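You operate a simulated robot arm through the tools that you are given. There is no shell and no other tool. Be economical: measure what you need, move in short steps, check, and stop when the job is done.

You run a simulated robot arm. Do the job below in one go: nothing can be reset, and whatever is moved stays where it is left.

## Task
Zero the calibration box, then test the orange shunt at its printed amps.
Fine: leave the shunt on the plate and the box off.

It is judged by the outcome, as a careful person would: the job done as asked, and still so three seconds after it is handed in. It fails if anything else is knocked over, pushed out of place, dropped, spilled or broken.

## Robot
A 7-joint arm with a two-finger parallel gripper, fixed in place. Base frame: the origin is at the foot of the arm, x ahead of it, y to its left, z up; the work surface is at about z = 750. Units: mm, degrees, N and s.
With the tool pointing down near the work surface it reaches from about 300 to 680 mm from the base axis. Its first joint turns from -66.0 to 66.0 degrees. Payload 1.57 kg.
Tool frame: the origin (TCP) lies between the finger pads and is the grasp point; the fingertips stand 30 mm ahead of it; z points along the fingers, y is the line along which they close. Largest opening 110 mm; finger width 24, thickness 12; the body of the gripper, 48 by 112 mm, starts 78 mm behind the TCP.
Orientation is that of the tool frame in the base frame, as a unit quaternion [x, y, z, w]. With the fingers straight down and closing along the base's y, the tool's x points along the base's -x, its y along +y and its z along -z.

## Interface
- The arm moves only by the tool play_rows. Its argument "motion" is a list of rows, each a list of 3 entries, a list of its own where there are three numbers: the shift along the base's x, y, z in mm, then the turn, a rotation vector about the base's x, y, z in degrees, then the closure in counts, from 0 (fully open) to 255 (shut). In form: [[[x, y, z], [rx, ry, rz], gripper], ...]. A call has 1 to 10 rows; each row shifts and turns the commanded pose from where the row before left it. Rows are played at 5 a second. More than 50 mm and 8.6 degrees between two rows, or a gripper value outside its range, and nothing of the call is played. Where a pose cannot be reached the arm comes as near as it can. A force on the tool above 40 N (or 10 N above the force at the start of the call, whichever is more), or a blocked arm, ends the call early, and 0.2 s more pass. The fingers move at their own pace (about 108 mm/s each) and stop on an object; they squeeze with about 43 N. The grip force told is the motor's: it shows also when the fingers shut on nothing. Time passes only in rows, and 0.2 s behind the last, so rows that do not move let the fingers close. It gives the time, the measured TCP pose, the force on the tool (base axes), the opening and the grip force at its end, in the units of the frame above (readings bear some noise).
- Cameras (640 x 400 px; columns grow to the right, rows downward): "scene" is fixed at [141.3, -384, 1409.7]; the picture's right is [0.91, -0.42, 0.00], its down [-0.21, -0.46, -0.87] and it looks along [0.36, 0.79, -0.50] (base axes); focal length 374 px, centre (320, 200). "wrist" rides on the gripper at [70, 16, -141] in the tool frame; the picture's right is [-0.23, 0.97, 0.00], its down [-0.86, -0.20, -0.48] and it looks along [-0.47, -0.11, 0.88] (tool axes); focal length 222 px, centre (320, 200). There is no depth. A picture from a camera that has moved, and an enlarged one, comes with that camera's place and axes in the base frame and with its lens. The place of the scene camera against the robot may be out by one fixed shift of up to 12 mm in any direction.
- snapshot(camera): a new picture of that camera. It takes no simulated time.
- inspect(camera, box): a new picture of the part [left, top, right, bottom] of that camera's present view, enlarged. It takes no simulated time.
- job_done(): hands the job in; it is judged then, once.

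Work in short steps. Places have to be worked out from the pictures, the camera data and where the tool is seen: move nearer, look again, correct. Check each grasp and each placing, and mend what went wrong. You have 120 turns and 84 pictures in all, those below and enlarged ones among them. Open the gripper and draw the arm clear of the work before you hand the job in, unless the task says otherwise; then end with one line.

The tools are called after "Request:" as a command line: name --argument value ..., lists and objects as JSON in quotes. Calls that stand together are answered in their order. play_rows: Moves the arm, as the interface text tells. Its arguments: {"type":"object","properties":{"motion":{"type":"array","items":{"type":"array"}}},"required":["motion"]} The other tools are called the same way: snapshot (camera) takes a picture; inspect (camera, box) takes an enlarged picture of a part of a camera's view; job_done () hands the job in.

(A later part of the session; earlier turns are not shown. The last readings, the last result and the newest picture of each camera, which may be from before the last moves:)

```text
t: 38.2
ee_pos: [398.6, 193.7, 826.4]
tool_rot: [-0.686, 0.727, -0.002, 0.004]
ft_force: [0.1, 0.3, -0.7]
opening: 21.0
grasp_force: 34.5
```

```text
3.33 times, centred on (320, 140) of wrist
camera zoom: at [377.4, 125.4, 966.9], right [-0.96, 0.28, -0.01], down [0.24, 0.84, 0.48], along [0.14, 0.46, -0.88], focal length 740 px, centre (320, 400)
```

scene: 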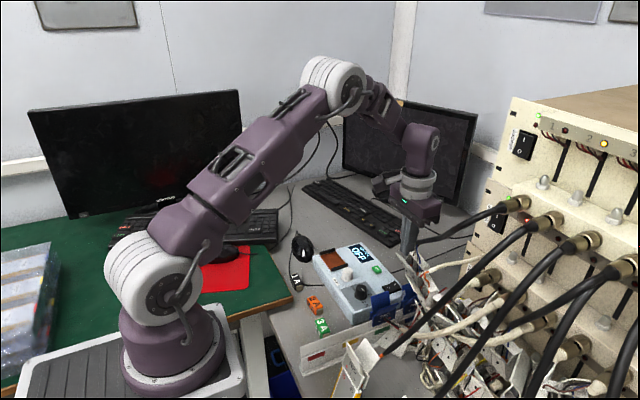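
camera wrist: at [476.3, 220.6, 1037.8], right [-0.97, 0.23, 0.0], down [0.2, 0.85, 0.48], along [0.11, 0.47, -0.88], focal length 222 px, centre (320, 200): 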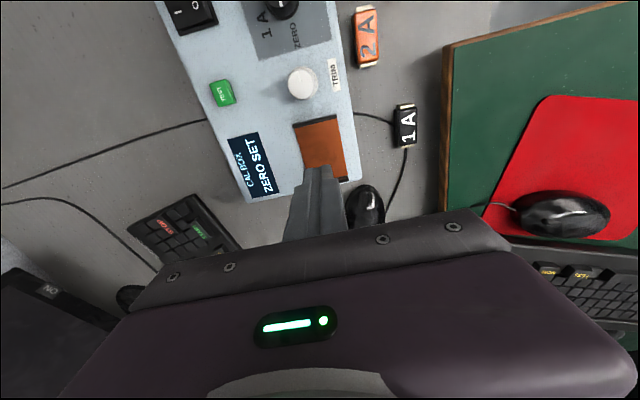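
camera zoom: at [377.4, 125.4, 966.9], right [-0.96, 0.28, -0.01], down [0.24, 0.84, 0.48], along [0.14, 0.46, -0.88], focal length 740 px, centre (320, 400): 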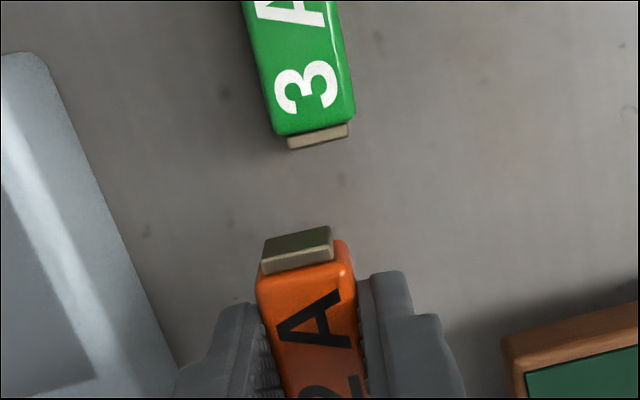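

Held firmly. I raise it gently to clear the box, with slow rows.

Request:
play_rows --motion '[[[0, 0, 10], [0, 0, 0], 255], [[0, 0, 15], [0, 0, 0], 255], [[0, 0, 15], [0, 0, 0], 255], [[0, 8, 8], [0, 0, 0], 255], [[0, 15, 0], [0, 0, 0], 255], [[0, 18, 0], [0, 0, 0], 255], [[0, 20, 0], [0, 0, 0], 255], [[0, 20, 0], [0, 0, 0], 255], [[0, 15, 0], [0, 0, 0], 255], [[0, 5, 0], [0, 0, 0], 255]]'

Request:
play_rows --motion '[[[8, 0, 0], [0, 0, 0], 255], [[14, 0, 0], [0, 0, 1], 255], [[16, 0, 0], [0, 0, 1], 255], [[18, 0, 0], [0, 0, 1], 255], [[16, 0, 0], [0, 0, 1], 255], [[14, 0, 0], [0, 0, 0], 255], [[6, 0, 0], [0, 0, 0], 255], [[0, 0, 0], [0, 0, 0], 255]]'

Request:
snapshot --camera "wrist"

Request:
inspect --camera "wrist" --box '[240, 60, 400, 200]'

Request:
inspect --camera "scene" --box '[290, 210, 400, 290]'

```text
t: 40.4
ee_pos: [396.7, 293.8, 872.3]
tool_rot: [-0.686, 0.727, -0.002, 0.005]
ft_force: [-0.8, 0.2, -0.7]
opening: 20.9
grasp_force: 33.7
```

```text
t: 42.2
ee_pos: [489.0, 294.8, 872.9]
tool_rot: [0.712, -0.702, 0.003, -0.005]
ft_force: [0.1, -0.5, -0.6]
opening: 21.1
grasp_force: 34.3
```

```text
40 pictures are left
camera wrist: at [474.5, 225.4, 1013.6], right [-0.98, 0.21, -0.01], down [0.18, 0.86, 0.48], along [0.11, 0.47, -0.88], focal length 222 px, centre (320, 200)
```

wrist: 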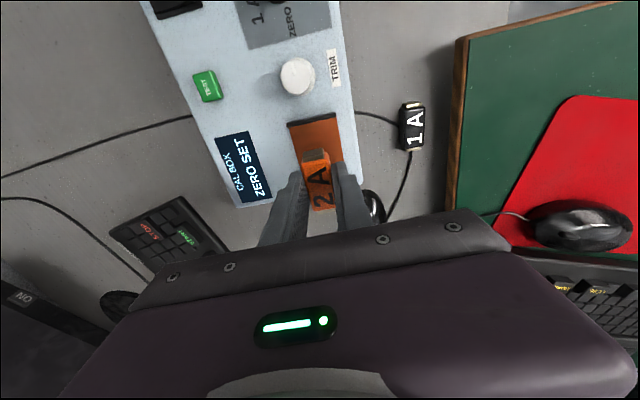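

```text
2.86 times, centred on (320, 130) of wrist
camera zoom: at [474.5, 225.4, 1013.6], right [-0.98, 0.21, -0.01], down [0.18, 0.86, 0.48], along [0.11, 0.47, -0.88], focal length 635 px, centre (320, 400)
```

zoom: 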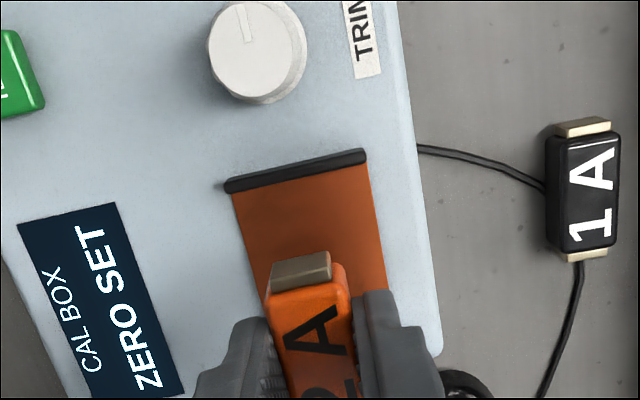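

```text
5.00 times, centred on (345, 250) of scene
camera zoom: at [141.3, -384.0, 1409.7], right [0.91, -0.42, 0.0], down [-0.21, -0.46, -0.87], along [0.36, 0.79, -0.5], focal length 1868 px, centre (195, -50)
```

zoom: 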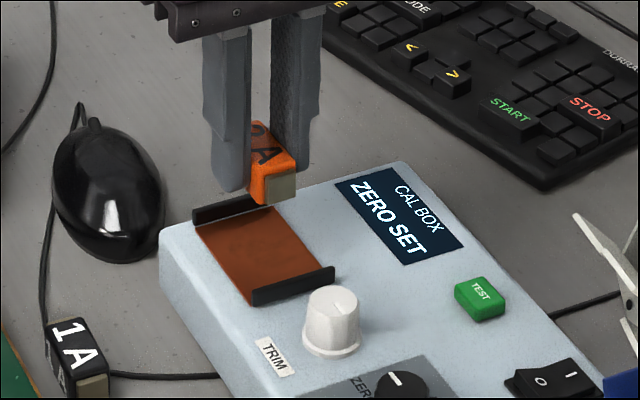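

The plate centre is (491.5,291), and the shunt is centred in y and 2 mm off in x. I lower it to near the plate.

Request:
play_rows --motion '[[[2, 0, -6], [0, 0, 0], 255], [[0, -0.5, -10], [0, 0, 0], 255], [[0, 0, -12], [0, 0, 0], 255], [[0, 0, -8], [0, 0, 0], 255], [[0, 0, 0], [0, 0, 0], 255]]'

Request:
inspect --camera "scene" --box '[300, 220, 390, 290]'

Request:
inspect --camera "wrist" --box '[240, 60, 400, 200]'

```text
t: 43.4
ee_pos: [491.8, 293.9, 838.6]
tool_rot: [0.711, -0.703, 0.002, -0.004]
ft_force: [0.6, 0.3, -1.3]
opening: 21.0
grasp_force: 34.3
```

```text
5.71 times, centred on (345, 255) of scene
camera zoom: at [141.3, -384.0, 1409.7], right [0.91, -0.42, 0.0], down [-0.21, -0.46, -0.87], along [0.36, 0.79, -0.5], focal length 2135 px, centre (177, -114)
```

zoom: 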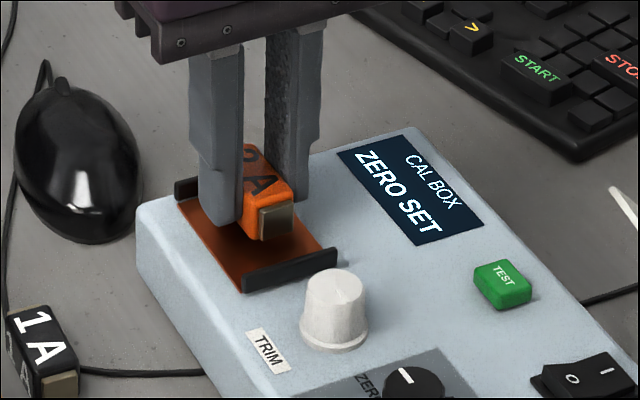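

```text
2.86 times, centred on (320, 130) of wrist
camera zoom: at [475.9, 225.3, 978.4], right [-0.98, 0.21, -0.01], down [0.18, 0.86, 0.48], along [0.11, 0.47, -0.88], focal length 635 px, centre (320, 400)
```

zoom: 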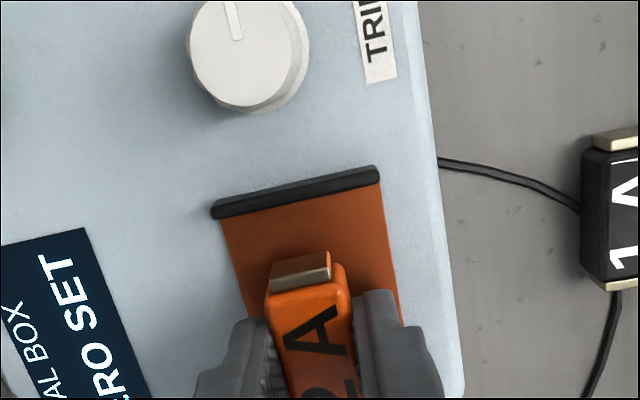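

Everything sits well inside the rails. I lower to contact in small steps.

Request:
play_rows --motion '[[[0, -0.5, -5], [0, 0, 0], 255], [[0, 0, -3], [0, 0, 0], 255], [[0, 0, -2], [0, 0, 0], 255], [[0, 0, -1.5], [0, 0, 0], 255], [[0, 0, -1.5], [0, 0, 0], 255], [[0, 0, 0], [0, 0, 0], 255]]'

Request:
inspect --camera "scene" --box '[300, 220, 390, 290]'

```text
t: 44.5
ee_pos: [492.6, 295.5, 826.7]
tool_rot: [0.712, -0.702, 0.003, -0.006]
ft_force: [-5.3, -3.2, 12.3]
opening: 21.2
grasp_force: 34.1
stopped in row 5: the force on the tool passed its limit (the readings are from after the stop); the commanded pose is now the measured one
```

```text
5.71 times, centred on (345, 255) of scene
camera zoom: at [141.0, -384.2, 1409.7], right [0.91, -0.42, 0.0], down [-0.21, -0.46, -0.87], along [0.36, 0.79, -0.5], focal length 2135 px, centre (177, -114)
```

zoom: 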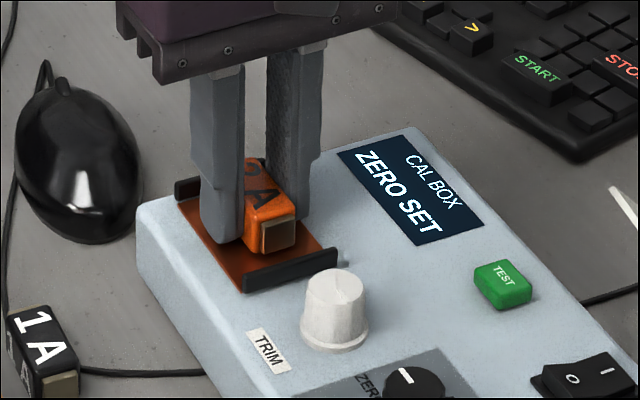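

Contact at the plate (z≈794, 12 N). I release partly and rise straight up.

Request:
play_rows --motion '[[[0, 0, 0], [0, 0, 0], 170], [[0, 0, 0], [0, 0, 0], 170], [[0, 0, 10], [0, 0, 0], 170], [[0, 0, 30], [0, 0, 0], 170], [[0, 0, 40], [0, 0, 0], 170], [[0, 0, 0], [0, 0, 0], 170]]'

Request:
inspect --camera "scene" --box '[300, 220, 420, 310]'

```text
t: 46.0
ee_pos: [491.9, 296.2, 907.0]
tool_rot: [0.711, -0.703, 0.003, -0.006]
ft_force: [-0.2, -0.1, 0.5]
opening: 36.7
grasp_force: 0.1
```

```text
4.44 times, centred on (360, 265) of scene
camera zoom: at [141.3, -384.0, 1409.7], right [0.91, -0.42, 0.0], down [-0.21, -0.46, -0.87], along [0.36, 0.79, -0.5], focal length 1660 px, centre (142, -89)
```

zoom: 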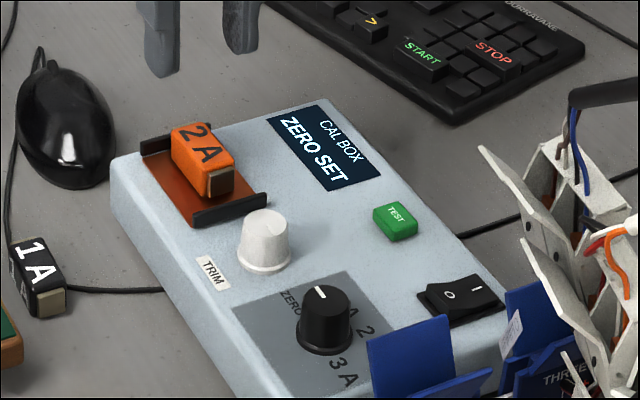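

The shunt sits squarely on the plate. Now the selector goes from ZERO to 2A, a -120° turn. I move over it at (494,156) with the wrist at +90°.

Request:
play_rows --motion '[[[0, -35, 0], [0, 0, 0], 150], [[1, -45, 0], [0, 0, 0], 150], [[1, -40, 0], [0, 0, 0], 150], [[0, -20, 0], [0, 0, 0], 150], [[0, 0, 0], [0, 0, 0], 150]]'

Request:
inspect --camera "wrist" --box '[240, 80, 400, 200]'

```text
t: 47.1
ee_pos: [494.1, 152.1, 908.3]
tool_rot: [0.712, -0.702, 0.003, -0.006]
ft_force: [-0.2, -0.1, -0.3]
opening: 45.4
grasp_force: 0.1
```

```text
3.33 times, centred on (320, 140) of wrist
camera zoom: at [478.2, 82.8, 1048.5], right [-0.98, 0.22, -0.01], down [0.18, 0.85, 0.49], along [0.11, 0.47, -0.87], focal length 740 px, centre (320, 400)
```

zoom: 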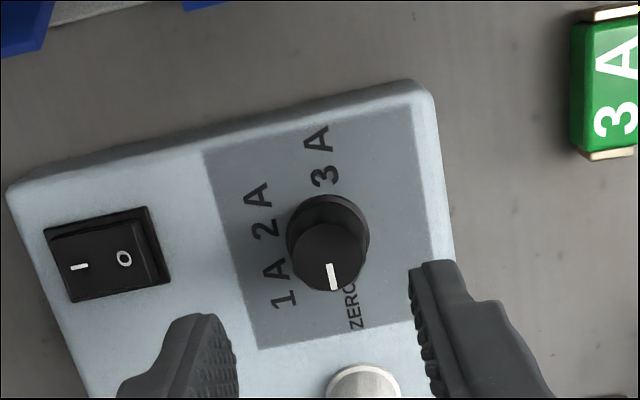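

Knob at (493,156). I align, descend and grip.

Request:
play_rows --motion '[[[-1, 3.8, 0], [0, 0, 0], 150], [[0, 0, -35], [0, 0, 0], 150], [[0, 0, -30], [0, 0, 0], 150], [[0, 0, -13], [0, 0, 0], 150], [[0, 0, 0], [0, 0, 0], 150], [[0, 0, 0], [0, 0, 0], 255], [[0, 0, 0], [0, 0, 0], 255], [[0, 0, 0], [0, 0, 0], 255]]'

```text
t: 49.0
ee_pos: [493.0, 160.2, 827.9]
tool_rot: [0.711, -0.703, 0.002, -0.006]
ft_force: [-7.8, 1.5, 0.6]
opening: 25.6
grasp_force: 37.3
```

The tool settled 4 mm off in y, so before turning I reopen, re-centre and grip again.

Request:
play_rows --motion '[[[0, 0, 1.5], [0, 0, 0], 150], [[0.5, -4.2, 0], [0, 0, 0], 150], [[0, 0, 0], [0, 0, 0], 150], [[0, 0, 0], [0, 0, 0], 255], [[0, 0, 0], [0, 0, 0], 255], [[0, 0, 0], [0, 0, 0], 255]]'

Request:
inspect --camera "wrist" --box '[220, 80, 420, 220]'

```text
t: 50.4
ee_pos: [494.5, 155.6, 829.6]
tool_rot: [0.711, -0.703, 0.002, -0.005]
ft_force: [-16.8, 1.7, 9.4]
opening: 25.5
grasp_force: 36.9
```

```text
2.86 times, centred on (320, 150) of wrist
camera zoom: at [477.6, 86.2, 971.4], right [-0.98, 0.21, -0.01], down [0.18, 0.86, 0.48], along [0.11, 0.47, -0.88], focal length 635 px, centre (320, 343)
```

zoom: 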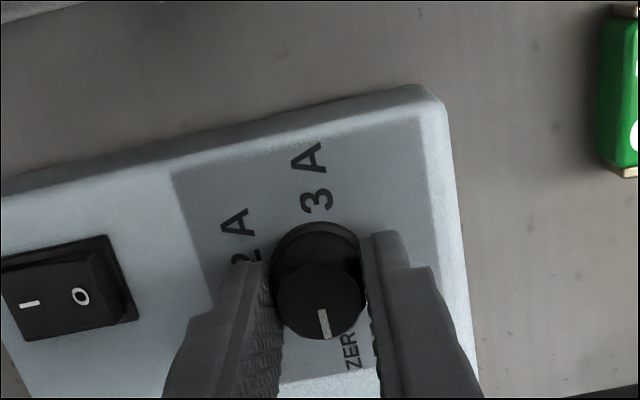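

Centred. I relieve the x load a little and turn -60°.

Request:
play_rows --motion '[[[-1.5, 0, 0.3], [0, 0, 0], 255], [[0, 0, 0], [0, 0, -7], 255], [[0, 0, 0], [0, 0, -7], 255], [[0, 0, 0], [0, 0, -7], 255], [[0, 0, 0], [0, 0, -7], 255], [[0, 0, 0], [0, 0, -7], 255], [[0, 0, 0], [0, 0, -7], 255], [[0, 0, 0], [0, 0, -7], 255], [[0, 0, 0], [0, 0, -7], 255], [[0, 0, 0], [0, 0, -4], 255]]'

Request:
inspect --camera "wrist" --box '[220, 80, 420, 220]'

```text
t: 52.5
ee_pos: [493.5, 156.5, 830.0]
tool_rot: [-0.263, 0.965, -0.005, 0.005]
ft_force: [2.8, 12.7, 0.4]
opening: 25.5
grasp_force: 36.7
```

```text
2.86 times, centred on (320, 150) of wrist
camera zoom: at [424.6, 136.2, 971.2], right [-0.3, 0.95, -0.01], down [0.83, 0.27, 0.49], along [0.47, 0.14, -0.87], focal length 635 px, centre (320, 343)
```

zoom: 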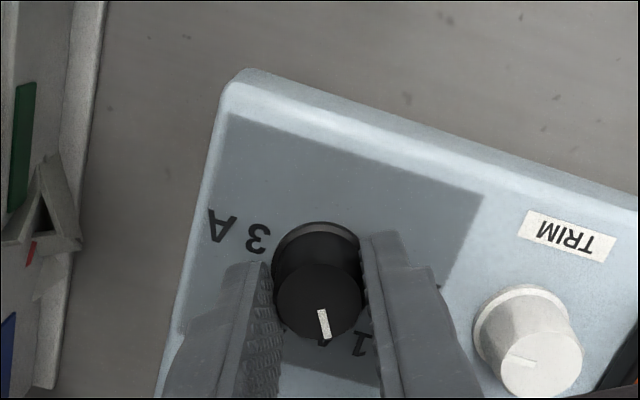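

At 1A now. I continue another -60° with a small y relief.

Request:
play_rows --motion '[[[0, 0.8, 0], [0, 0, -7], 255], [[0, 0, 0], [0, 0, -7], 255], [[0, 0, 0], [0, 0, -7], 255], [[0, 0, 0], [0, 0, -7], 255], [[0, 0, 0], [0, 0, -7], 255], [[0, 0, 0], [0, 0, -7], 255], [[0, 0, 0], [0, 0, -7], 255], [[0, 0, 0], [0, 0, -7], 255], [[0, 0, 0], [0, 0, -4], 255], [[0, 0, 0], [0, 0, 0], 255]]'

Request:
inspect --camera "wrist" --box '[220, 80, 420, 220]'

```text
t: 54.8
ee_pos: [493.6, 155.2, 830.8]
tool_rot: [0.254, 0.967, -0.006, 0.001]
ft_force: [3.7, 3.9, 0.8]
opening: 25.7
grasp_force: 36.7
```

```text
2.86 times, centred on (320, 150) of wrist
camera zoom: at [442.1, 206.7, 971.4], right [0.68, 0.74, -0.01], down [0.65, -0.59, 0.48], along [0.35, -0.34, -0.87], focal length 635 px, centre (320, 343)
```

zoom: 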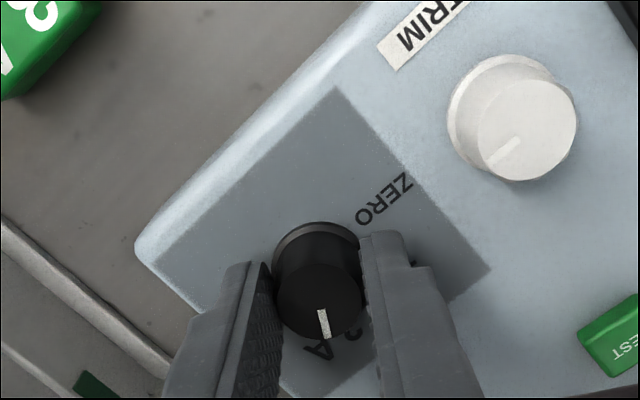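

The pointer is on 2A. I release, rise and check the display.

Request:
play_rows --motion '[[[0, 0, 0], [0, 0, 0], 150], [[0, 0, 0], [0, 0, 0], 150], [[0, 0, 35], [0, 0, 0], 150], [[0, 0, 43], [0, 0, 7], 150], [[0, 0, 0], [0, 0, 7], 255], [[0, 0, 0], [0, 0, 7], 255], [[0, 0, 0], [0, 0, 8], 255], [[0, 0, 0], [0, 0, 0], 255]]'

Request:
inspect --camera "scene" --box '[300, 220, 420, 310]'

Request:
inspect --camera "wrist" --box '[240, 60, 420, 200]'

```text
t: 56.5
ee_pos: [493.5, 155.2, 908.5]
tool_rot: [0.001, 1.0, -0.006, 0.003]
ft_force: [-0.3, 0.5, -0.3]
opening: 0.0
grasp_force: 21.6
```

```text
4.44 times, centred on (360, 265) of scene
camera zoom: at [141.3, -384.0, 1409.7], right [0.91, -0.42, 0.0], down [-0.21, -0.46, -0.87], along [0.36, 0.79, -0.5], focal length 1660 px, centre (142, -89)
```

zoom: 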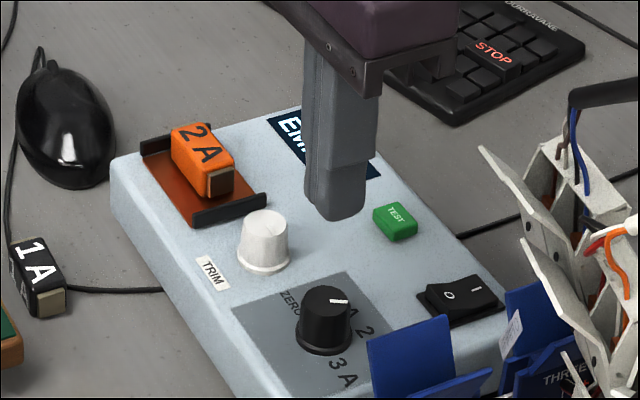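

```text
2.86 times, centred on (330, 130) of wrist
camera zoom: at [424.1, 175.2, 1049.4], right [0.23, 0.97, -0.01], down [0.85, -0.2, 0.49], along [0.47, -0.12, -0.87], focal length 635 px, centre (291, 400)
```

zoom: 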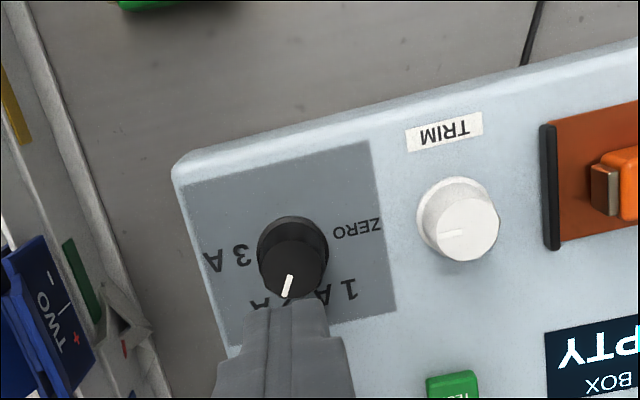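

The selector is on 2A, but the display seems to say EMPTY. I move aside and look closely at the plate.

Request:
play_rows --motion '[[[-40, 20, 20], [0, 0, 0], 255], [[-40, 25, 10], [0, 0, 0], 255], [[0, 30, 0], [0, 0, 0], 255], [[0, 20, 0], [0, 0, 0], 255], [[0, 0, 0], [0, 0, 0], 255]]'

Request:
inspect --camera "scene" --box '[310, 235, 390, 290]'

Request:
inspect --camera "wrist" --box '[250, 80, 420, 200]'

```text
t: 57.8
ee_pos: [414.1, 248.2, 939.9]
tool_rot: [0.002, 1.0, -0.007, 0.002]
ft_force: [0.3, 0.0, -0.9]
opening: 0.0
grasp_force: 21.4
```

```text
7.27 times, centred on (350, 262) of scene
camera zoom: at [141.3, -383.9, 1409.7], right [0.91, -0.42, 0.0], down [-0.21, -0.46, -0.87], along [0.36, 0.79, -0.5], focal length 2717 px, centre (102, -254)
```

zoom: 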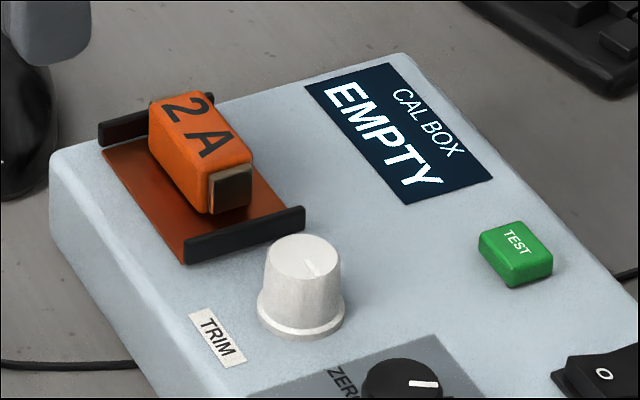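

```text
3.33 times, centred on (335, 140) of wrist
camera zoom: at [344.2, 267.6, 1080.2], right [0.23, 0.97, -0.01], down [0.85, -0.2, 0.49], along [0.47, -0.12, -0.87], focal length 740 px, centre (270, 400)
```

zoom: 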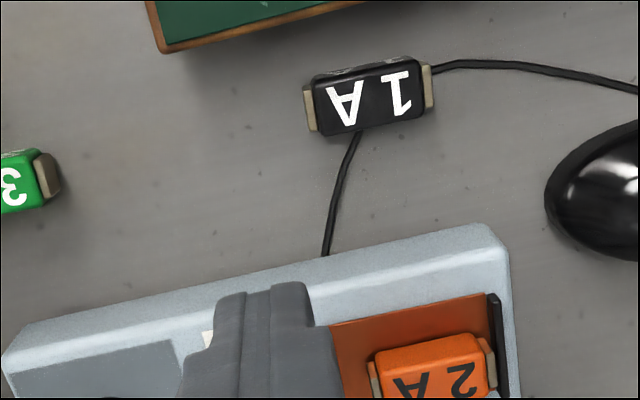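

I open the fingers and shift so the wrist camera sees the plate between them.

Request:
play_rows --motion '[[[20, 30, -10], [0, 0, 0], 0], [[20, 15, -25], [0, 0, 0], 0], [[0, 0, 0], [0, 0, 0], 0], [[0, 0, 0], [0, 0, 0], 0]]'

Request:
inspect --camera "wrist" --box '[240, 100, 420, 235]'

```text
t: 58.8
ee_pos: [453.9, 294.5, 905.1]
tool_rot: [0.002, 1.0, -0.006, 0.003]
ft_force: [-0.5, 0.3, 0.3]
opening: 109.9
grasp_force: 0.0
```

```text
2.96 times, centred on (330, 168) of wrist
camera zoom: at [385.7, 313.7, 1045.6], right [0.23, 0.97, -0.01], down [0.85, -0.2, 0.49], along [0.47, -0.12, -0.87], focal length 658 px, centre (290, 296)
```

zoom: 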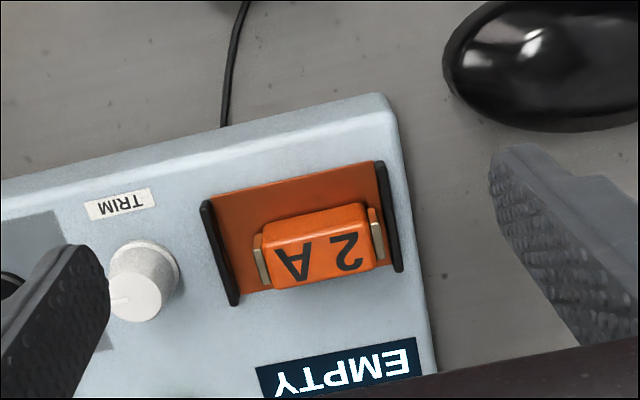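

The shunt sits at (493,297.5) while the plate centre is (493,291.5), so it is 6 mm off toward the +y rail, and the box reads it as EMPTY. I'll regrip and centre it before testing, turning the wrist to +90° again first.

Request:
play_rows --motion '[[[15, 0, 0], [0, 0, 8], 150], [[15, 0, 0], [0, 0, 8], 150], [[9, 1, 0], [0, 0, 8], 150], [[0, 0, 0], [0, 0, 8], 150], [[0, 0, 0], [0, 0, 8], 150], [[0, 0, 0], [0, 0, 8], 150], [[0, 0, 0], [0, 0, 8], 150], [[0, 0, 0], [0, 0, 8], 150], [[0, 0, 0], [0, 0, 8], 150], [[0, 0, 0], [0, 0, 8], 150]]'

Request:
play_rows --motion '[[[0, 0, -20], [0, 0, 6], 170], [[0, 0, -20], [0, 0, 5], 170], [[0, 0, 0], [0, 0, 0], 170]]'

Request:
inspect --camera "wrist" --box '[240, 60, 400, 200]'

```text
t: 61.0
ee_pos: [492.9, 295.8, 903.7]
tool_rot: [-0.642, 0.767, -0.003, 0.006]
ft_force: [0.0, 0.5, 0.1]
opening: 45.2
grasp_force: 0.0
```

```text
t: 61.8
ee_pos: [492.8, 296.7, 863.1]
tool_rot: [0.712, -0.702, 0.001, -0.006]
ft_force: [0.5, 0.2, -0.8]
opening: 36.4
grasp_force: 0.0
```

```text
2.86 times, centred on (320, 130) of wrist
camera zoom: at [477.1, 227.3, 1004.4], right [-0.98, 0.21, -0.01], down [0.18, 0.86, 0.49], along [0.11, 0.47, -0.87], focal length 635 px, centre (320, 400)
```

zoom: 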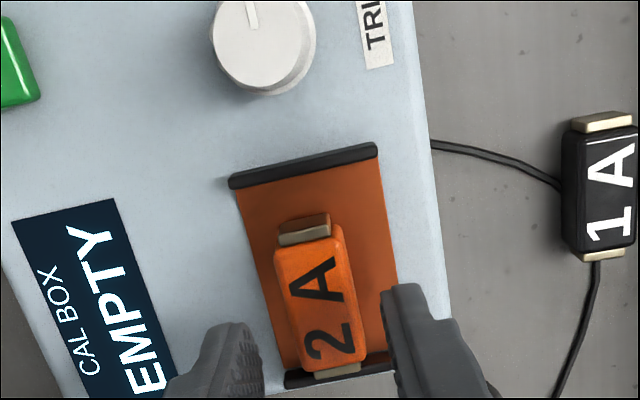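

Aligned. I go down, grip, lift 4 mm and check.

Request:
play_rows --motion '[[[0, 0, -20], [0, 0, 0], 170], [[0, 0, -14], [0, 0, 0], 170], [[0, 0, 0], [0, 0, 0], 170], [[0, 0, 0], [0, 0, 0], 255], [[0, 0, 0], [0, 0, 0], 255], [[0, 0, 0], [0, 0, 0], 255], [[0, 0, 2], [0, 0, 0], 255], [[0, 0, 2], [0, 0, 0], 255], [[0, 0, 1], [0, 0, 0], 255], [[0, 0, 0], [0, 0, 0], 255]]'

Request:
inspect --camera "wrist" --box '[240, 60, 400, 200]'

```text
t: 64.0
ee_pos: [492.7, 297.1, 835.2]
tool_rot: [0.711, -0.703, 0.003, -0.006]
ft_force: [-0.1, 0.5, -0.6]
opening: 21.2
grasp_force: 34.0
```

```text
2.86 times, centred on (320, 130) of wrist
camera zoom: at [476.4, 227.1, 975.9], right [-0.98, 0.21, -0.01], down [0.18, 0.85, 0.49], along [0.11, 0.47, -0.87], focal length 635 px, centre (320, 400)
```

zoom: 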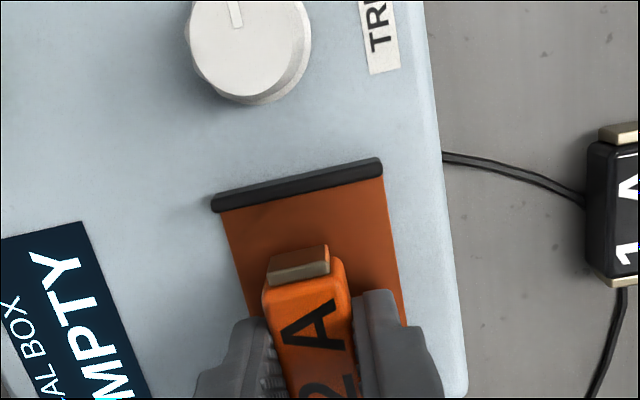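

Measured ends at 270.4 and 322 put the shunt centre at 296, so I shift -4.6 mm in y and set it down.

Request:
play_rows --motion '[[[-0.3, -2.3, 0], [0, 0, 0], 255], [[0, -2.3, 0], [0, 0, 0], 255], [[0, 0, -2], [0, 0, 0], 255], [[0, 0, -2], [0, 0, 0], 255], [[0, 0, -1.5], [0, 0, 0], 255], [[0, 0, -1.5], [0, 0, 0], 255], [[0, 0, -1], [0, 0, 0], 255], [[0, 0, 0], [0, 0, 0], 255]]'

Request:
inspect --camera "scene" --box '[310, 235, 390, 290]'

```text
t: 65.8
ee_pos: [491.9, 292.5, 826.6]
tool_rot: [0.711, -0.703, 0.003, -0.007]
ft_force: [-4.7, -6.5, 30.1]
opening: 21.5
grasp_force: 34.6
```

```text
7.27 times, centred on (350, 262) of scene
camera zoom: at [140.8, -384.4, 1409.6], right [0.91, -0.42, 0.0], down [-0.21, -0.46, -0.87], along [0.36, 0.79, -0.5], focal length 2717 px, centre (102, -254)
```

zoom: 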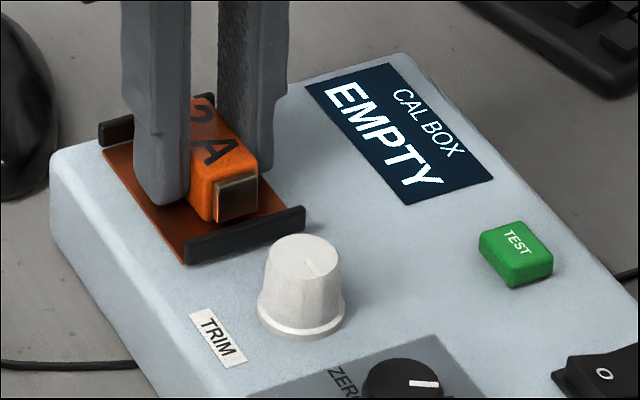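

Seated at 30 N. I release and see whether the display changes.

Request:
play_rows --motion '[[[0, 0, 1], [0, 0, 0], 255], [[0, 0, 0], [0, 0, 0], 170], [[0, 0, 0], [0, 0, 0], 170], [[0, 0, 10], [0, 0, 0], 170], [[0, 0, 30], [0, 0, 0], 170], [[0, 0, 30], [0, 0, 0], 170], [[0, 0, 0], [0, 0, 0], 170]]'

Request:
inspect --camera "scene" --box '[310, 235, 390, 290]'

```text
t: 67.3
ee_pos: [489.7, 291.8, 899.2]
tool_rot: [0.711, -0.703, 0.003, -0.006]
ft_force: [-0.5, -0.5, 0.2]
opening: 36.4
grasp_force: 0.0
```

```text
7.27 times, centred on (350, 262) of scene
camera zoom: at [141.3, -384.0, 1409.7], right [0.91, -0.42, 0.0], down [-0.21, -0.46, -0.87], along [0.36, 0.79, -0.5], focal length 2717 px, centre (102, -254)
```

zoom: 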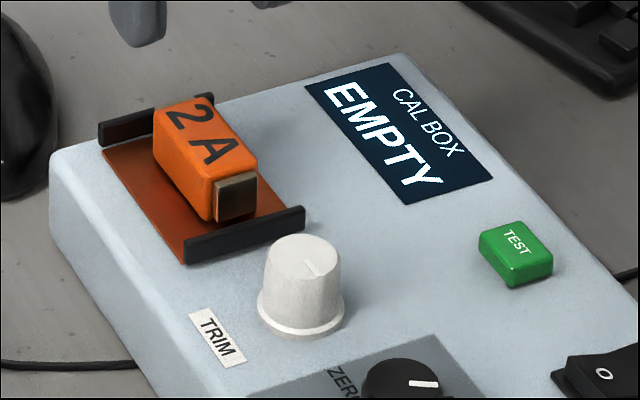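

Still EMPTY. In the first pictures the shunt had "2A" on both the top and the -x side, but the -x side now looks blank, so it may have rolled 90° when it was dropped. I compare it closely with the untouched green and black shunts.

Request:
inspect --camera "scene" --box '[315, 240, 355, 275]'

Request:
inspect --camera "scene" --box '[285, 265, 345, 345]'

```text
11.43 times, centred on (335, 258) of scene
camera zoom: at [141.3, -384.0, 1409.7], right [0.91, -0.42, 0.0], down [-0.21, -0.46, -0.87], along [0.36, 0.79, -0.5], focal length 4269 px, centre (149, -457)
```

zoom: 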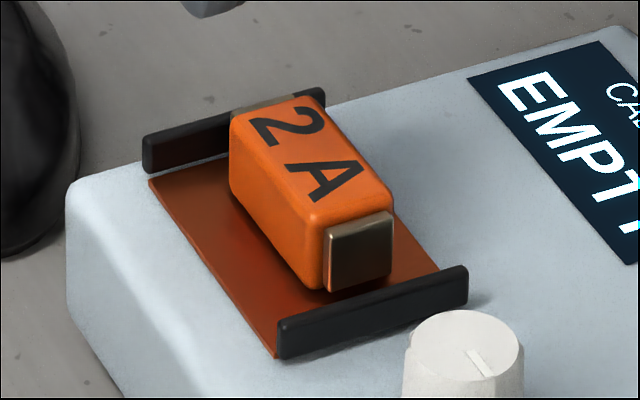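

```text
5.00 times, centred on (315, 305) of scene
camera zoom: at [141.3, -384.0, 1409.7], right [0.91, -0.42, 0.0], down [-0.21, -0.46, -0.87], along [0.36, 0.79, -0.5], focal length 1868 px, centre (345, -325)
```

zoom: 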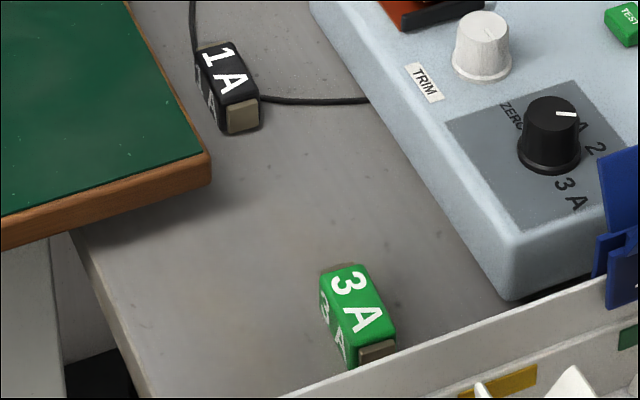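

Confirmed: the early drop rolled the shunt 90° about y. The face that was on the -x side is now up and its blank base faces -x, so it is not seated on its base. I'll grip it by its end contacts above the rails, pitch the tool about 60° to roll it back, set it on the flat display area, then re-place it. First I turn the wrist to 0° and open to about 75 mm.

Request:
play_rows --motion '[[[0, 0, 0], [0, 0, -8], 80], [[0, 0, 0], [0, 0, -8], 80], [[0, 0, 0], [0, 0, -8], 80], [[0, 0, 0], [0, 0, -8], 80], [[0, 0, 0], [0, 0, -8], 80], [[0, 0, 0], [0, 0, -8], 80], [[0, 0, 0], [0, 0, -8], 80], [[0, 0, 0], [0, 0, -8], 80], [[0, 0, 0], [0, 0, -8], 80], [[0, 0, 0], [0, 0, -8], 80]]'

Request:
play_rows --motion '[[[0, 0, -20], [0, 0, -6], 80], [[0, 0, -10], [0, 0, -4.5], 80], [[0, 0, 0], [0, 0, 0], 80]]'

Request:
inspect --camera "wrist" --box '[220, 80, 420, 220]'

```text
t: 69.5
ee_pos: [491.8, 293.2, 898.4]
tool_rot: [-0.092, 0.996, -0.006, 0.003]
ft_force: [0.4, -0.2, -1.0]
opening: 75.5
grasp_force: 0.0
```

```text
t: 70.3
ee_pos: [493.7, 291.5, 869.2]
tool_rot: [-0.001, 1.0, -0.006, 0.002]
ft_force: [1.6, -0.5, -0.4]
opening: 75.7
grasp_force: 0.0
```

```text
2.86 times, centred on (320, 150) of wrist
camera zoom: at [423.6, 311.0, 1010.3], right [0.22, 0.97, -0.01], down [0.85, -0.19, 0.49], along [0.47, -0.12, -0.87], focal length 635 px, centre (320, 343)
```

zoom: 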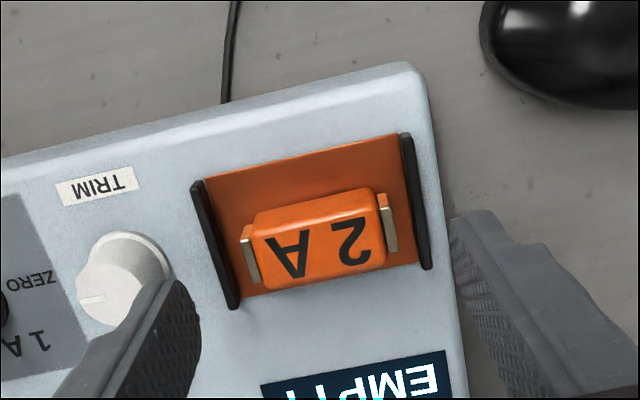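

The -x face is indeed blank. The shunt is at (492.6,292) between the fingers. I descend to keep the tips just above the rails, then close on the end contacts.

Request:
play_rows --motion '[[[-1, 0.3, -15], [0, 0, 0], 80], [[0, 0, -13], [0, 0, 0], 80], [[0, 0, -7], [0, 0, 0], 80], [[0, 0, 0], [0, 0, 0], 80], [[0, 0, 0], [0, 0, 0], 255], [[0, 0, 0], [0, 0, 0], 255], [[0, 0, 0], [0, 0, 0], 255]]'

Request:
inspect --camera "wrist" --box '[220, 80, 420, 220]'

Request:
inspect --camera "scene" --box '[310, 230, 370, 285]'

```text
t: 71.2
ee_pos: [491.0, 292.7, 836.5]
tool_rot: [-0.002, 1.0, -0.005, 0.004]
ft_force: [-6.6, -1.7, 12.0]
opening: 76.9
grasp_force: 0.8
stopped in row 4: the force on the tool passed its limit (the readings are from after the stop); the commanded pose is now the measured one
```

```text
2.86 times, centred on (320, 150) of wrist
camera zoom: at [421.1, 311.6, 977.1], right [0.22, 0.97, -0.01], down [0.85, -0.19, 0.49], along [0.47, -0.12, -0.87], focal length 635 px, centre (320, 343)
```

zoom: 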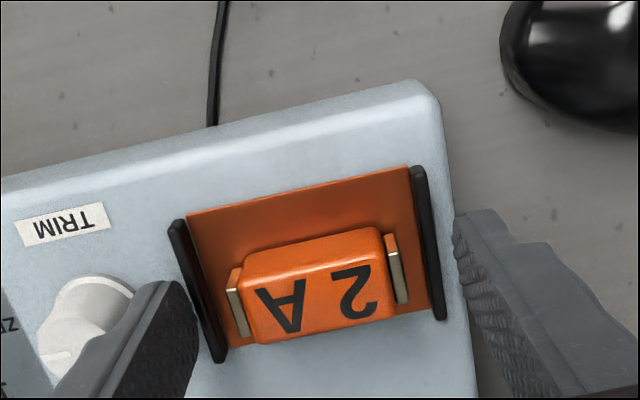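

```text
7.27 times, centred on (340, 258) of scene
camera zoom: at [141.0, -384.1, 1409.7], right [0.91, -0.42, 0.0], down [-0.21, -0.46, -0.87], along [0.36, 0.79, -0.5], focal length 2717 px, centre (174, -218)
```

zoom: 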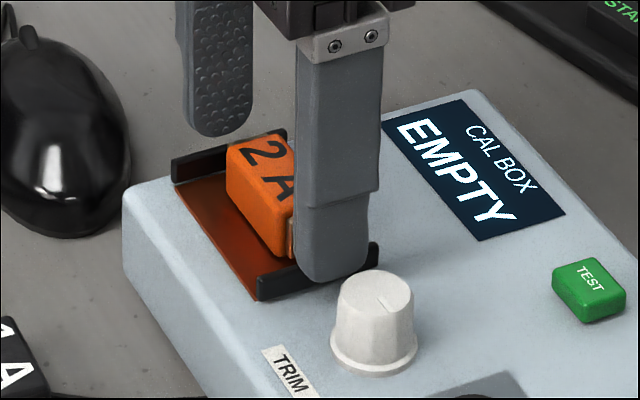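

A tip touched the rail top (z≈805). I raise 1 mm and close here; about 5 mm overlap on the contacts should carry this light part. The opening reading will tell.

Request:
play_rows --motion '[[[1, -0.7, 0.7], [0, 0, 0], 80], [[0, 0, 0], [0, 0, 0], 255], [[0, 0, 0], [0, 0, 0], 255], [[0, 0, 0], [0, 0, 0], 255], [[0, 0, 3], [0, 0, 0], 255], [[0, 0, 5], [0, 0, 0], 255], [[0, 0, 7], [0, 0, 0], 255], [[0, 0, 7], [0, 0, 0], 255], [[0, 0, 0], [0, 0, 0], 255]]'

Request:
inspect --camera "wrist" --box '[220, 80, 420, 220]'

```text
t: 73.2
ee_pos: [490.4, 291.3, 860.1]
tool_rot: [-0.001, 1.0, -0.007, 0.004]
ft_force: [0.0, -0.2, 0.0]
opening: 49.0
grasp_force: 43.1
```

```text
2.86 times, centred on (320, 150) of wrist
camera zoom: at [421.1, 310.0, 1000.7], right [0.22, 0.97, -0.01], down [0.85, -0.19, 0.49], along [0.47, -0.12, -0.87], focal length 635 px, centre (320, 343)
```

zoom: 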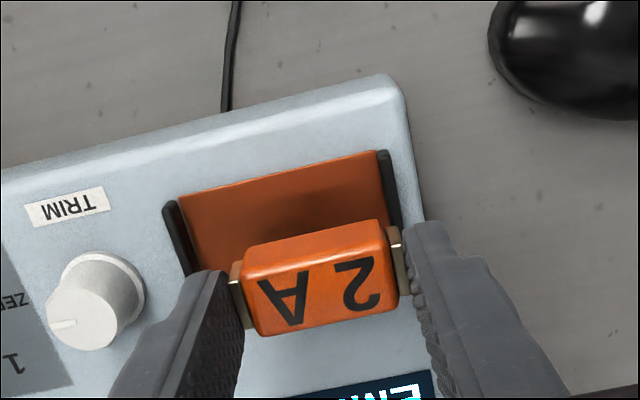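

The shunt is held by its contacts (49 mm, 43 N) and lifted. I raise it more, then pitch the tool in steps so the fingers point forward.

Request:
play_rows --motion '[[[0, 0, 10], [0, 0, 0], 255], [[0, 0, 15], [0, 0, 0], 255], [[5, 0, 15], [0, -4, 0], 255], [[7, 0, 5], [0, -7, 0], 255], [[7, 0, 0], [0, -7, 0], 255], [[5, 0, 0], [0, -7, 0], 255], [[0, 0, 0], [0, -7, 0], 255], [[0, 0, 0], [0, -4, 0], 255], [[0, 0, 0], [0, 0, 0], 255]]'

```text
t: 75.2
ee_pos: [534.6, 289.4, 915.1]
tool_rot: [0.005, 0.967, -0.02, 0.253]
ft_force: [-0.4, 0.5, -0.7]
opening: 48.7
grasp_force: 43.5
out of reach, approached as far as the arm can: row 7, 8
```

The arm can't pitch forward beyond about 30° here. I'll undo that and tilt sideways instead: yaw -90° with the shunt along x, then tilt about x so the fingers point toward -y. First I level the tool again.

Request:
play_rows --motion '[[[0, 0, 0], [0, 7, 0], 255], [[0, 0, 0], [0, 7, 0], 255], [[0, 0, 0], [0, 7, 0], 255], [[0, 0, 0], [0, 7, 0], 255], [[0, 0, 0], [0, 0, 0], 255]]'

```text
t: 76.4
ee_pos: [536.2, 290.9, 915.9]
tool_rot: [0.0, 0.999, -0.017, 0.028]
ft_force: [0.2, 0.5, -0.8]
opening: 48.9
grasp_force: 42.9
```

Request:
play_rows --motion '[[[-5, 0, 0], [2, 3.2, 0], 255], [[-10, 0, 0], [0, 0, -7], 255], [[-12, 0, 0], [0, 0, -8], 255], [[-10, 0, 0], [0, 0, -8], 255], [[-7, 0, 0], [0, 0, -8], 255], [[0, 0, 0], [0, 0, -8], 255], [[0, 0, 0], [0, 0, -8], 255], [[0, 0, 0], [0, 0, -8], 255], [[0, 0, 0], [0, 0, -8], 255], [[0, 0, 0], [0, 0, -8], 255]]'

Request:
play_rows --motion '[[[0, 0, 0], [0, 0, -8], 255], [[0, 0, 0], [0, 0, -7], 255], [[0, 0, 0], [0, 0, -4], 255], [[0, 0, 0], [0, 0, 0], 255]]'

```text
t: 78.6
ee_pos: [492.6, 289.4, 915.6]
tool_rot: [0.581, 0.814, -0.001, 0.001]
ft_force: [0.8, -0.6, 0.0]
opening: 49.0
grasp_force: 42.9
```

```text
t: 79.6
ee_pos: [490.6, 289.5, 915.2]
tool_rot: [0.708, 0.707, -0.001, 0.001]
ft_force: [-0.6, 0.2, -0.9]
opening: 49.0
grasp_force: 43.5
```

Yaw is -90°, level, and still holding. Now I tilt about x to -60° while shifting y so the shunt stays above the plate.

Request:
play_rows --motion '[[[0, 3, 0], [-5, 0, 0], 255], [[0, 4, 0], [-7, 0, 0], 255], [[0, 4, 0], [-7, 0, 0], 255], [[0, 4, 0], [-7, 0, 0], 255], [[0, 4, 0], [-7, 0, 0], 255], [[0, 3, 0], [-7, 0, 0], 255], [[0, 3, 0], [-7, 0, 0], 255], [[0, 3, 0], [-7, 0, 0], 255], [[0, 2, 0], [-6, 0, 0], 255], [[0, 0, 0], [0, 0, 0], 255]]'

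Request:
snapshot --camera "scene"

```text
t: 81.8
ee_pos: [437.7, 291.1, 942.9]
tool_rot: [0.619, 0.647, -0.313, 0.317]
ft_force: [-0.3, -0.2, -1.5]
opening: 48.8
grasp_force: 43.3
out of reach, approached as far as the arm can: row 6, 7, 8, 9
```

```text
14 pictures are left
```

scene: 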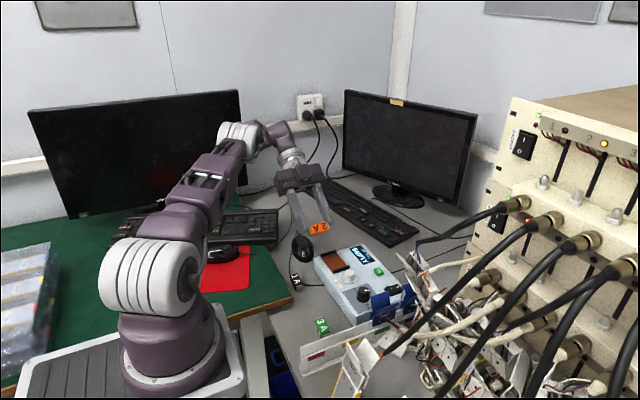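

The tilt reached 53° with the shunt held, limited by reach. Closer in there is more room, so I'll do the roll on the free table at about (382,190), between the green shunt and the board. I move there at height first.

Request:
play_rows --motion '[[[-10, -12, 0], [0, 0, 0], 255], [[-16, -20, 0], [0, 0, 0], 255], [[-16, -22, 0], [0, 0, 0], 255], [[-10, -15, 0], [-3, 0, 0], 255], [[-4, -6, -10], [0, 0, 0], 255], [[0, 0, -20], [0, 0, 0], 255], [[0, 0, -25], [0, 0, 0], 255], [[0, 0, -25], [0, 0, 0], 255], [[0, 0, -15], [0, 0, 0], 255], [[0, 0, 0], [0, 0, 0], 255]]'

Request:
inspect --camera "scene" --box '[230, 200, 390, 340]'

```text
t: 84.0
ee_pos: [381.9, 217.5, 846.6]
tool_rot: [0.611, 0.638, -0.33, 0.333]
ft_force: [-0.2, 0.8, 0.0]
opening: 49.1
grasp_force: 43.1
```

```text
2.86 times, centred on (310, 270) of scene
camera zoom: at [141.3, -384.0, 1409.7], right [0.91, -0.42, 0.0], down [-0.21, -0.46, -0.87], along [0.36, 0.79, -0.5], focal length 1067 px, centre (349, 0)
```

zoom: 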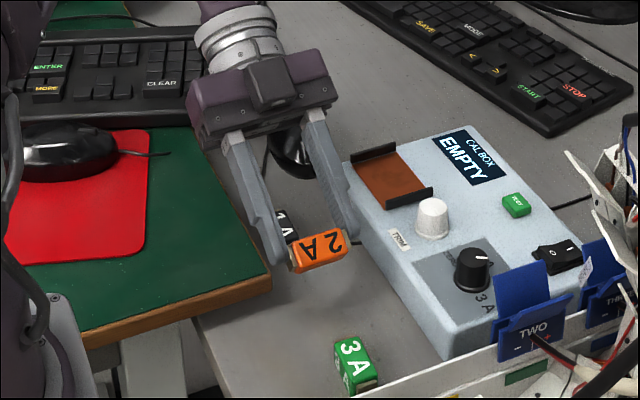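

The roll direction is right: the original top face is coming up. I shift 10 mm away from the board and lower toward the table.

Request:
play_rows --motion '[[[8, -2, 0], [0, 0, 0], 255], [[2, 0, -15], [0, 0, 0], 255], [[0, 0, -20], [0, 0, 0], 255], [[0, 0, -15], [0, 0, 0], 255], [[0, 0, -4], [0, 0, 0], 255], [[0, 0, 0], [0, 0, 0], 255]]'

Request:
inspect --camera "scene" --box '[260, 240, 350, 330]'

```text
t: 85.1
ee_pos: [391.0, 213.3, 799.4]
tool_rot: [0.609, 0.636, -0.334, 0.336]
ft_force: [-2.2, -1.6, 8.2]
opening: 48.8
grasp_force: 43.4
stopped in row 5: the force on the tool passed its limit (the readings are from after the stop); the commanded pose is now the measured one
```

```text
4.44 times, centred on (305, 285) of scene
camera zoom: at [141.2, -384.0, 1409.7], right [0.91, -0.42, 0.0], down [-0.21, -0.46, -0.87], along [0.36, 0.79, -0.5], focal length 1660 px, centre (387, -178)
```

zoom: 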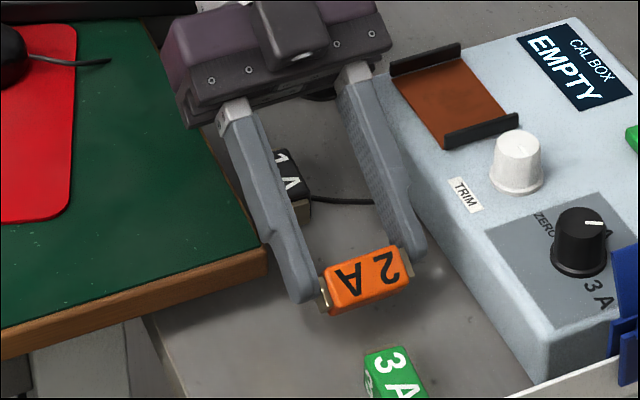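

Contact came with the shunt still about 15 mm above the table, so something else is touching. I back off 5 mm and look with the wrist camera.

Request:
play_rows --motion '[[[0, 0, 6], [0, 0, 0], 255], [[0, 0, 0], [0, 0, 0], 255]]'

Request:
snapshot --camera "wrist"

```text
t: 85.7
ee_pos: [391.4, 213.0, 804.6]
tool_rot: [0.61, 0.636, -0.333, 0.336]
ft_force: [1.4, 0.4, -0.3]
opening: 49.1
grasp_force: 43.0
```

```text
11 pictures are left
camera wrist: at [403.7, 371.2, 824.0], right [0.98, -0.09, 0.18], down [-0.18, -0.08, 0.98], along [-0.07, -0.99, -0.1], focal length 222 px, centre (320, 200)
```

wrist: 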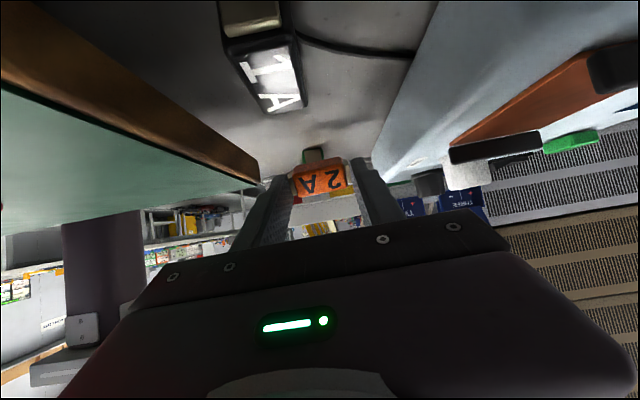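

The left finger meets the corner of the green board, whose top is at z≈788 near (355,225). I shift +9 mm in x and a little in y, then lower in small steps.

Request:
play_rows --motion '[[[5, -3, 0], [0, 0, 0], 255], [[4, -2, 0], [0, 0, 0], 255], [[0, 0, -6], [0, 0, 0], 255], [[0, 0, -5], [0, 0, 0], 255], [[0, 0, -4], [0, 0, 0], 255], [[0, 0, -3], [0, 0, 0], 255], [[0, 0, -2], [0, 0, 0], 255], [[0, 0, 0], [0, 0, 0], 255]]'

```text
t: 87.5
ee_pos: [401.2, 206.9, 783.4]
tool_rot: [0.609, 0.637, -0.332, 0.337]
ft_force: [0.4, -0.3, -1.1]
opening: 48.8
grasp_force: 43.5
```

No contact yet, and the lowest edge should be about 1 mm above the table. I continue in 1 mm steps.

Request:
play_rows --motion '[[[0, 0, -1], [0, 0, 0], 255], [[0, 0, -1], [0, 0, 0], 255], [[0, 0, -1], [0, 0, 0], 255], [[0, 0, -1], [0, 0, 0], 255], [[0, 0, 0], [0, 0, 0], 255]]'

Request:
inspect --camera "scene" --box '[270, 240, 360, 330]'

```text
t: 88.7
ee_pos: [402.2, 208.7, 780.8]
tool_rot: [0.609, 0.636, -0.333, 0.337]
ft_force: [-3.1, 2.7, 15.3]
opening: 48.9
grasp_force: 43.0
```

```text
4.44 times, centred on (315, 285) of scene
camera zoom: at [141.1, -384.0, 1409.7], right [0.91, -0.42, 0.0], down [-0.21, -0.46, -0.87], along [0.36, 0.79, -0.5], focal length 1660 px, centre (342, -178)
```

zoom: 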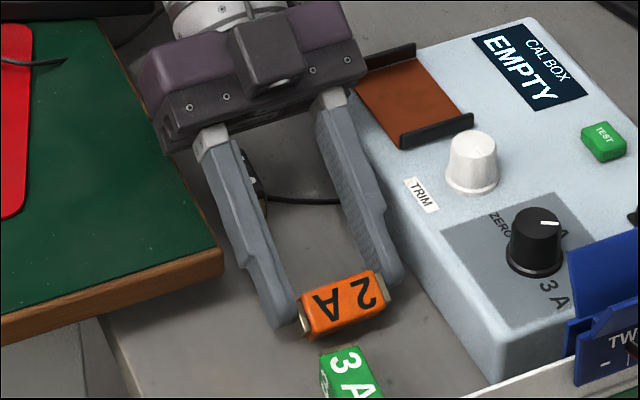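

The edge is on the table (15 N). I open just a few mm so the shunt rolls flat, away from the green one.

Request:
play_rows --motion '[[[0, 0, 0.5], [0, 0, 0], 255], [[0, 0, 0], [0, 0, 0], 125], [[0, 0, 0], [0, 0, 0], 125], [[0, 0, 0], [0, 0, 0], 125]]'

Request:
inspect --camera "scene" --box '[280, 265, 350, 335]'

```text
t: 89.7
ee_pos: [401.6, 208.5, 781.7]
tool_rot: [0.609, 0.636, -0.333, 0.337]
ft_force: [-0.4, 0.6, -0.1]
opening: 55.9
grasp_force: 0.1
```

```text
5.71 times, centred on (315, 300) of scene
camera zoom: at [141.3, -384.0, 1409.7], right [0.91, -0.42, 0.0], down [-0.21, -0.46, -0.87], along [0.36, 0.79, -0.5], focal length 2135 px, centre (349, -371)
```

zoom: 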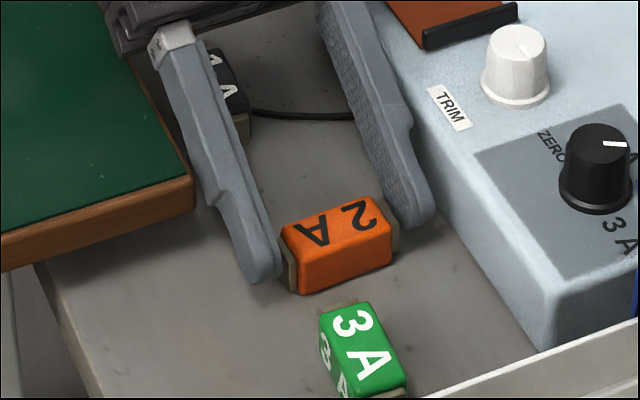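

It worked: the shunt lies flat with its label face up. I retreat straight up, then level the tool and turn to yaw 0.

Request:
play_rows --motion '[[[0, 0, 10], [0, 0, 0], 125], [[0, 0, 25], [0, 0, 0], 125], [[0, 0, 35], [0, 0, 0], 125], [[0, 0, 40], [0, 0, 0], 125], [[0, -5, 0], [8, 0, 0], 150], [[0, -5, 0], [8, 0, 0], 150], [[0, -5, 0], [8, 0, 0], 150], [[0, -4, 0], [8, 0, 0], 150], [[0, 0, 0], [8, 0, 0], 150], [[0, 0, 0], [8, 0, 0], 150]]'

Request:
play_rows --motion '[[[0, 0, 0], [8, 0, 0], 150], [[0, 0, 0], [0, 0, 8], 150], [[0, 0, 0], [0, 0, 8], 150], [[0, 0, 0], [0, 0, 8], 150], [[0, 0, 0], [0, 0, 8], 150], [[0, 0, 0], [0, 0, 8], 150], [[0, 0, 0], [0, 0, 8], 150], [[0, 0, 0], [0, 0, 8], 150], [[0, 0, 0], [0, 0, 8], 150], [[0, 0, 0], [0, 0, 8], 150]]'

```text
t: 91.9
ee_pos: [401.2, 188.5, 891.3]
tool_rot: [0.693, 0.717, -0.044, 0.059]
ft_force: [-0.1, 0.3, 0.7]
opening: 45.2
grasp_force: 0.0
```

```text
t: 94.1
ee_pos: [400.8, 187.7, 890.4]
tool_rot: [0.14, 0.99, 0.011, 0.005]
ft_force: [-0.1, 0.1, 0.0]
opening: 45.0
grasp_force: 0.1
```

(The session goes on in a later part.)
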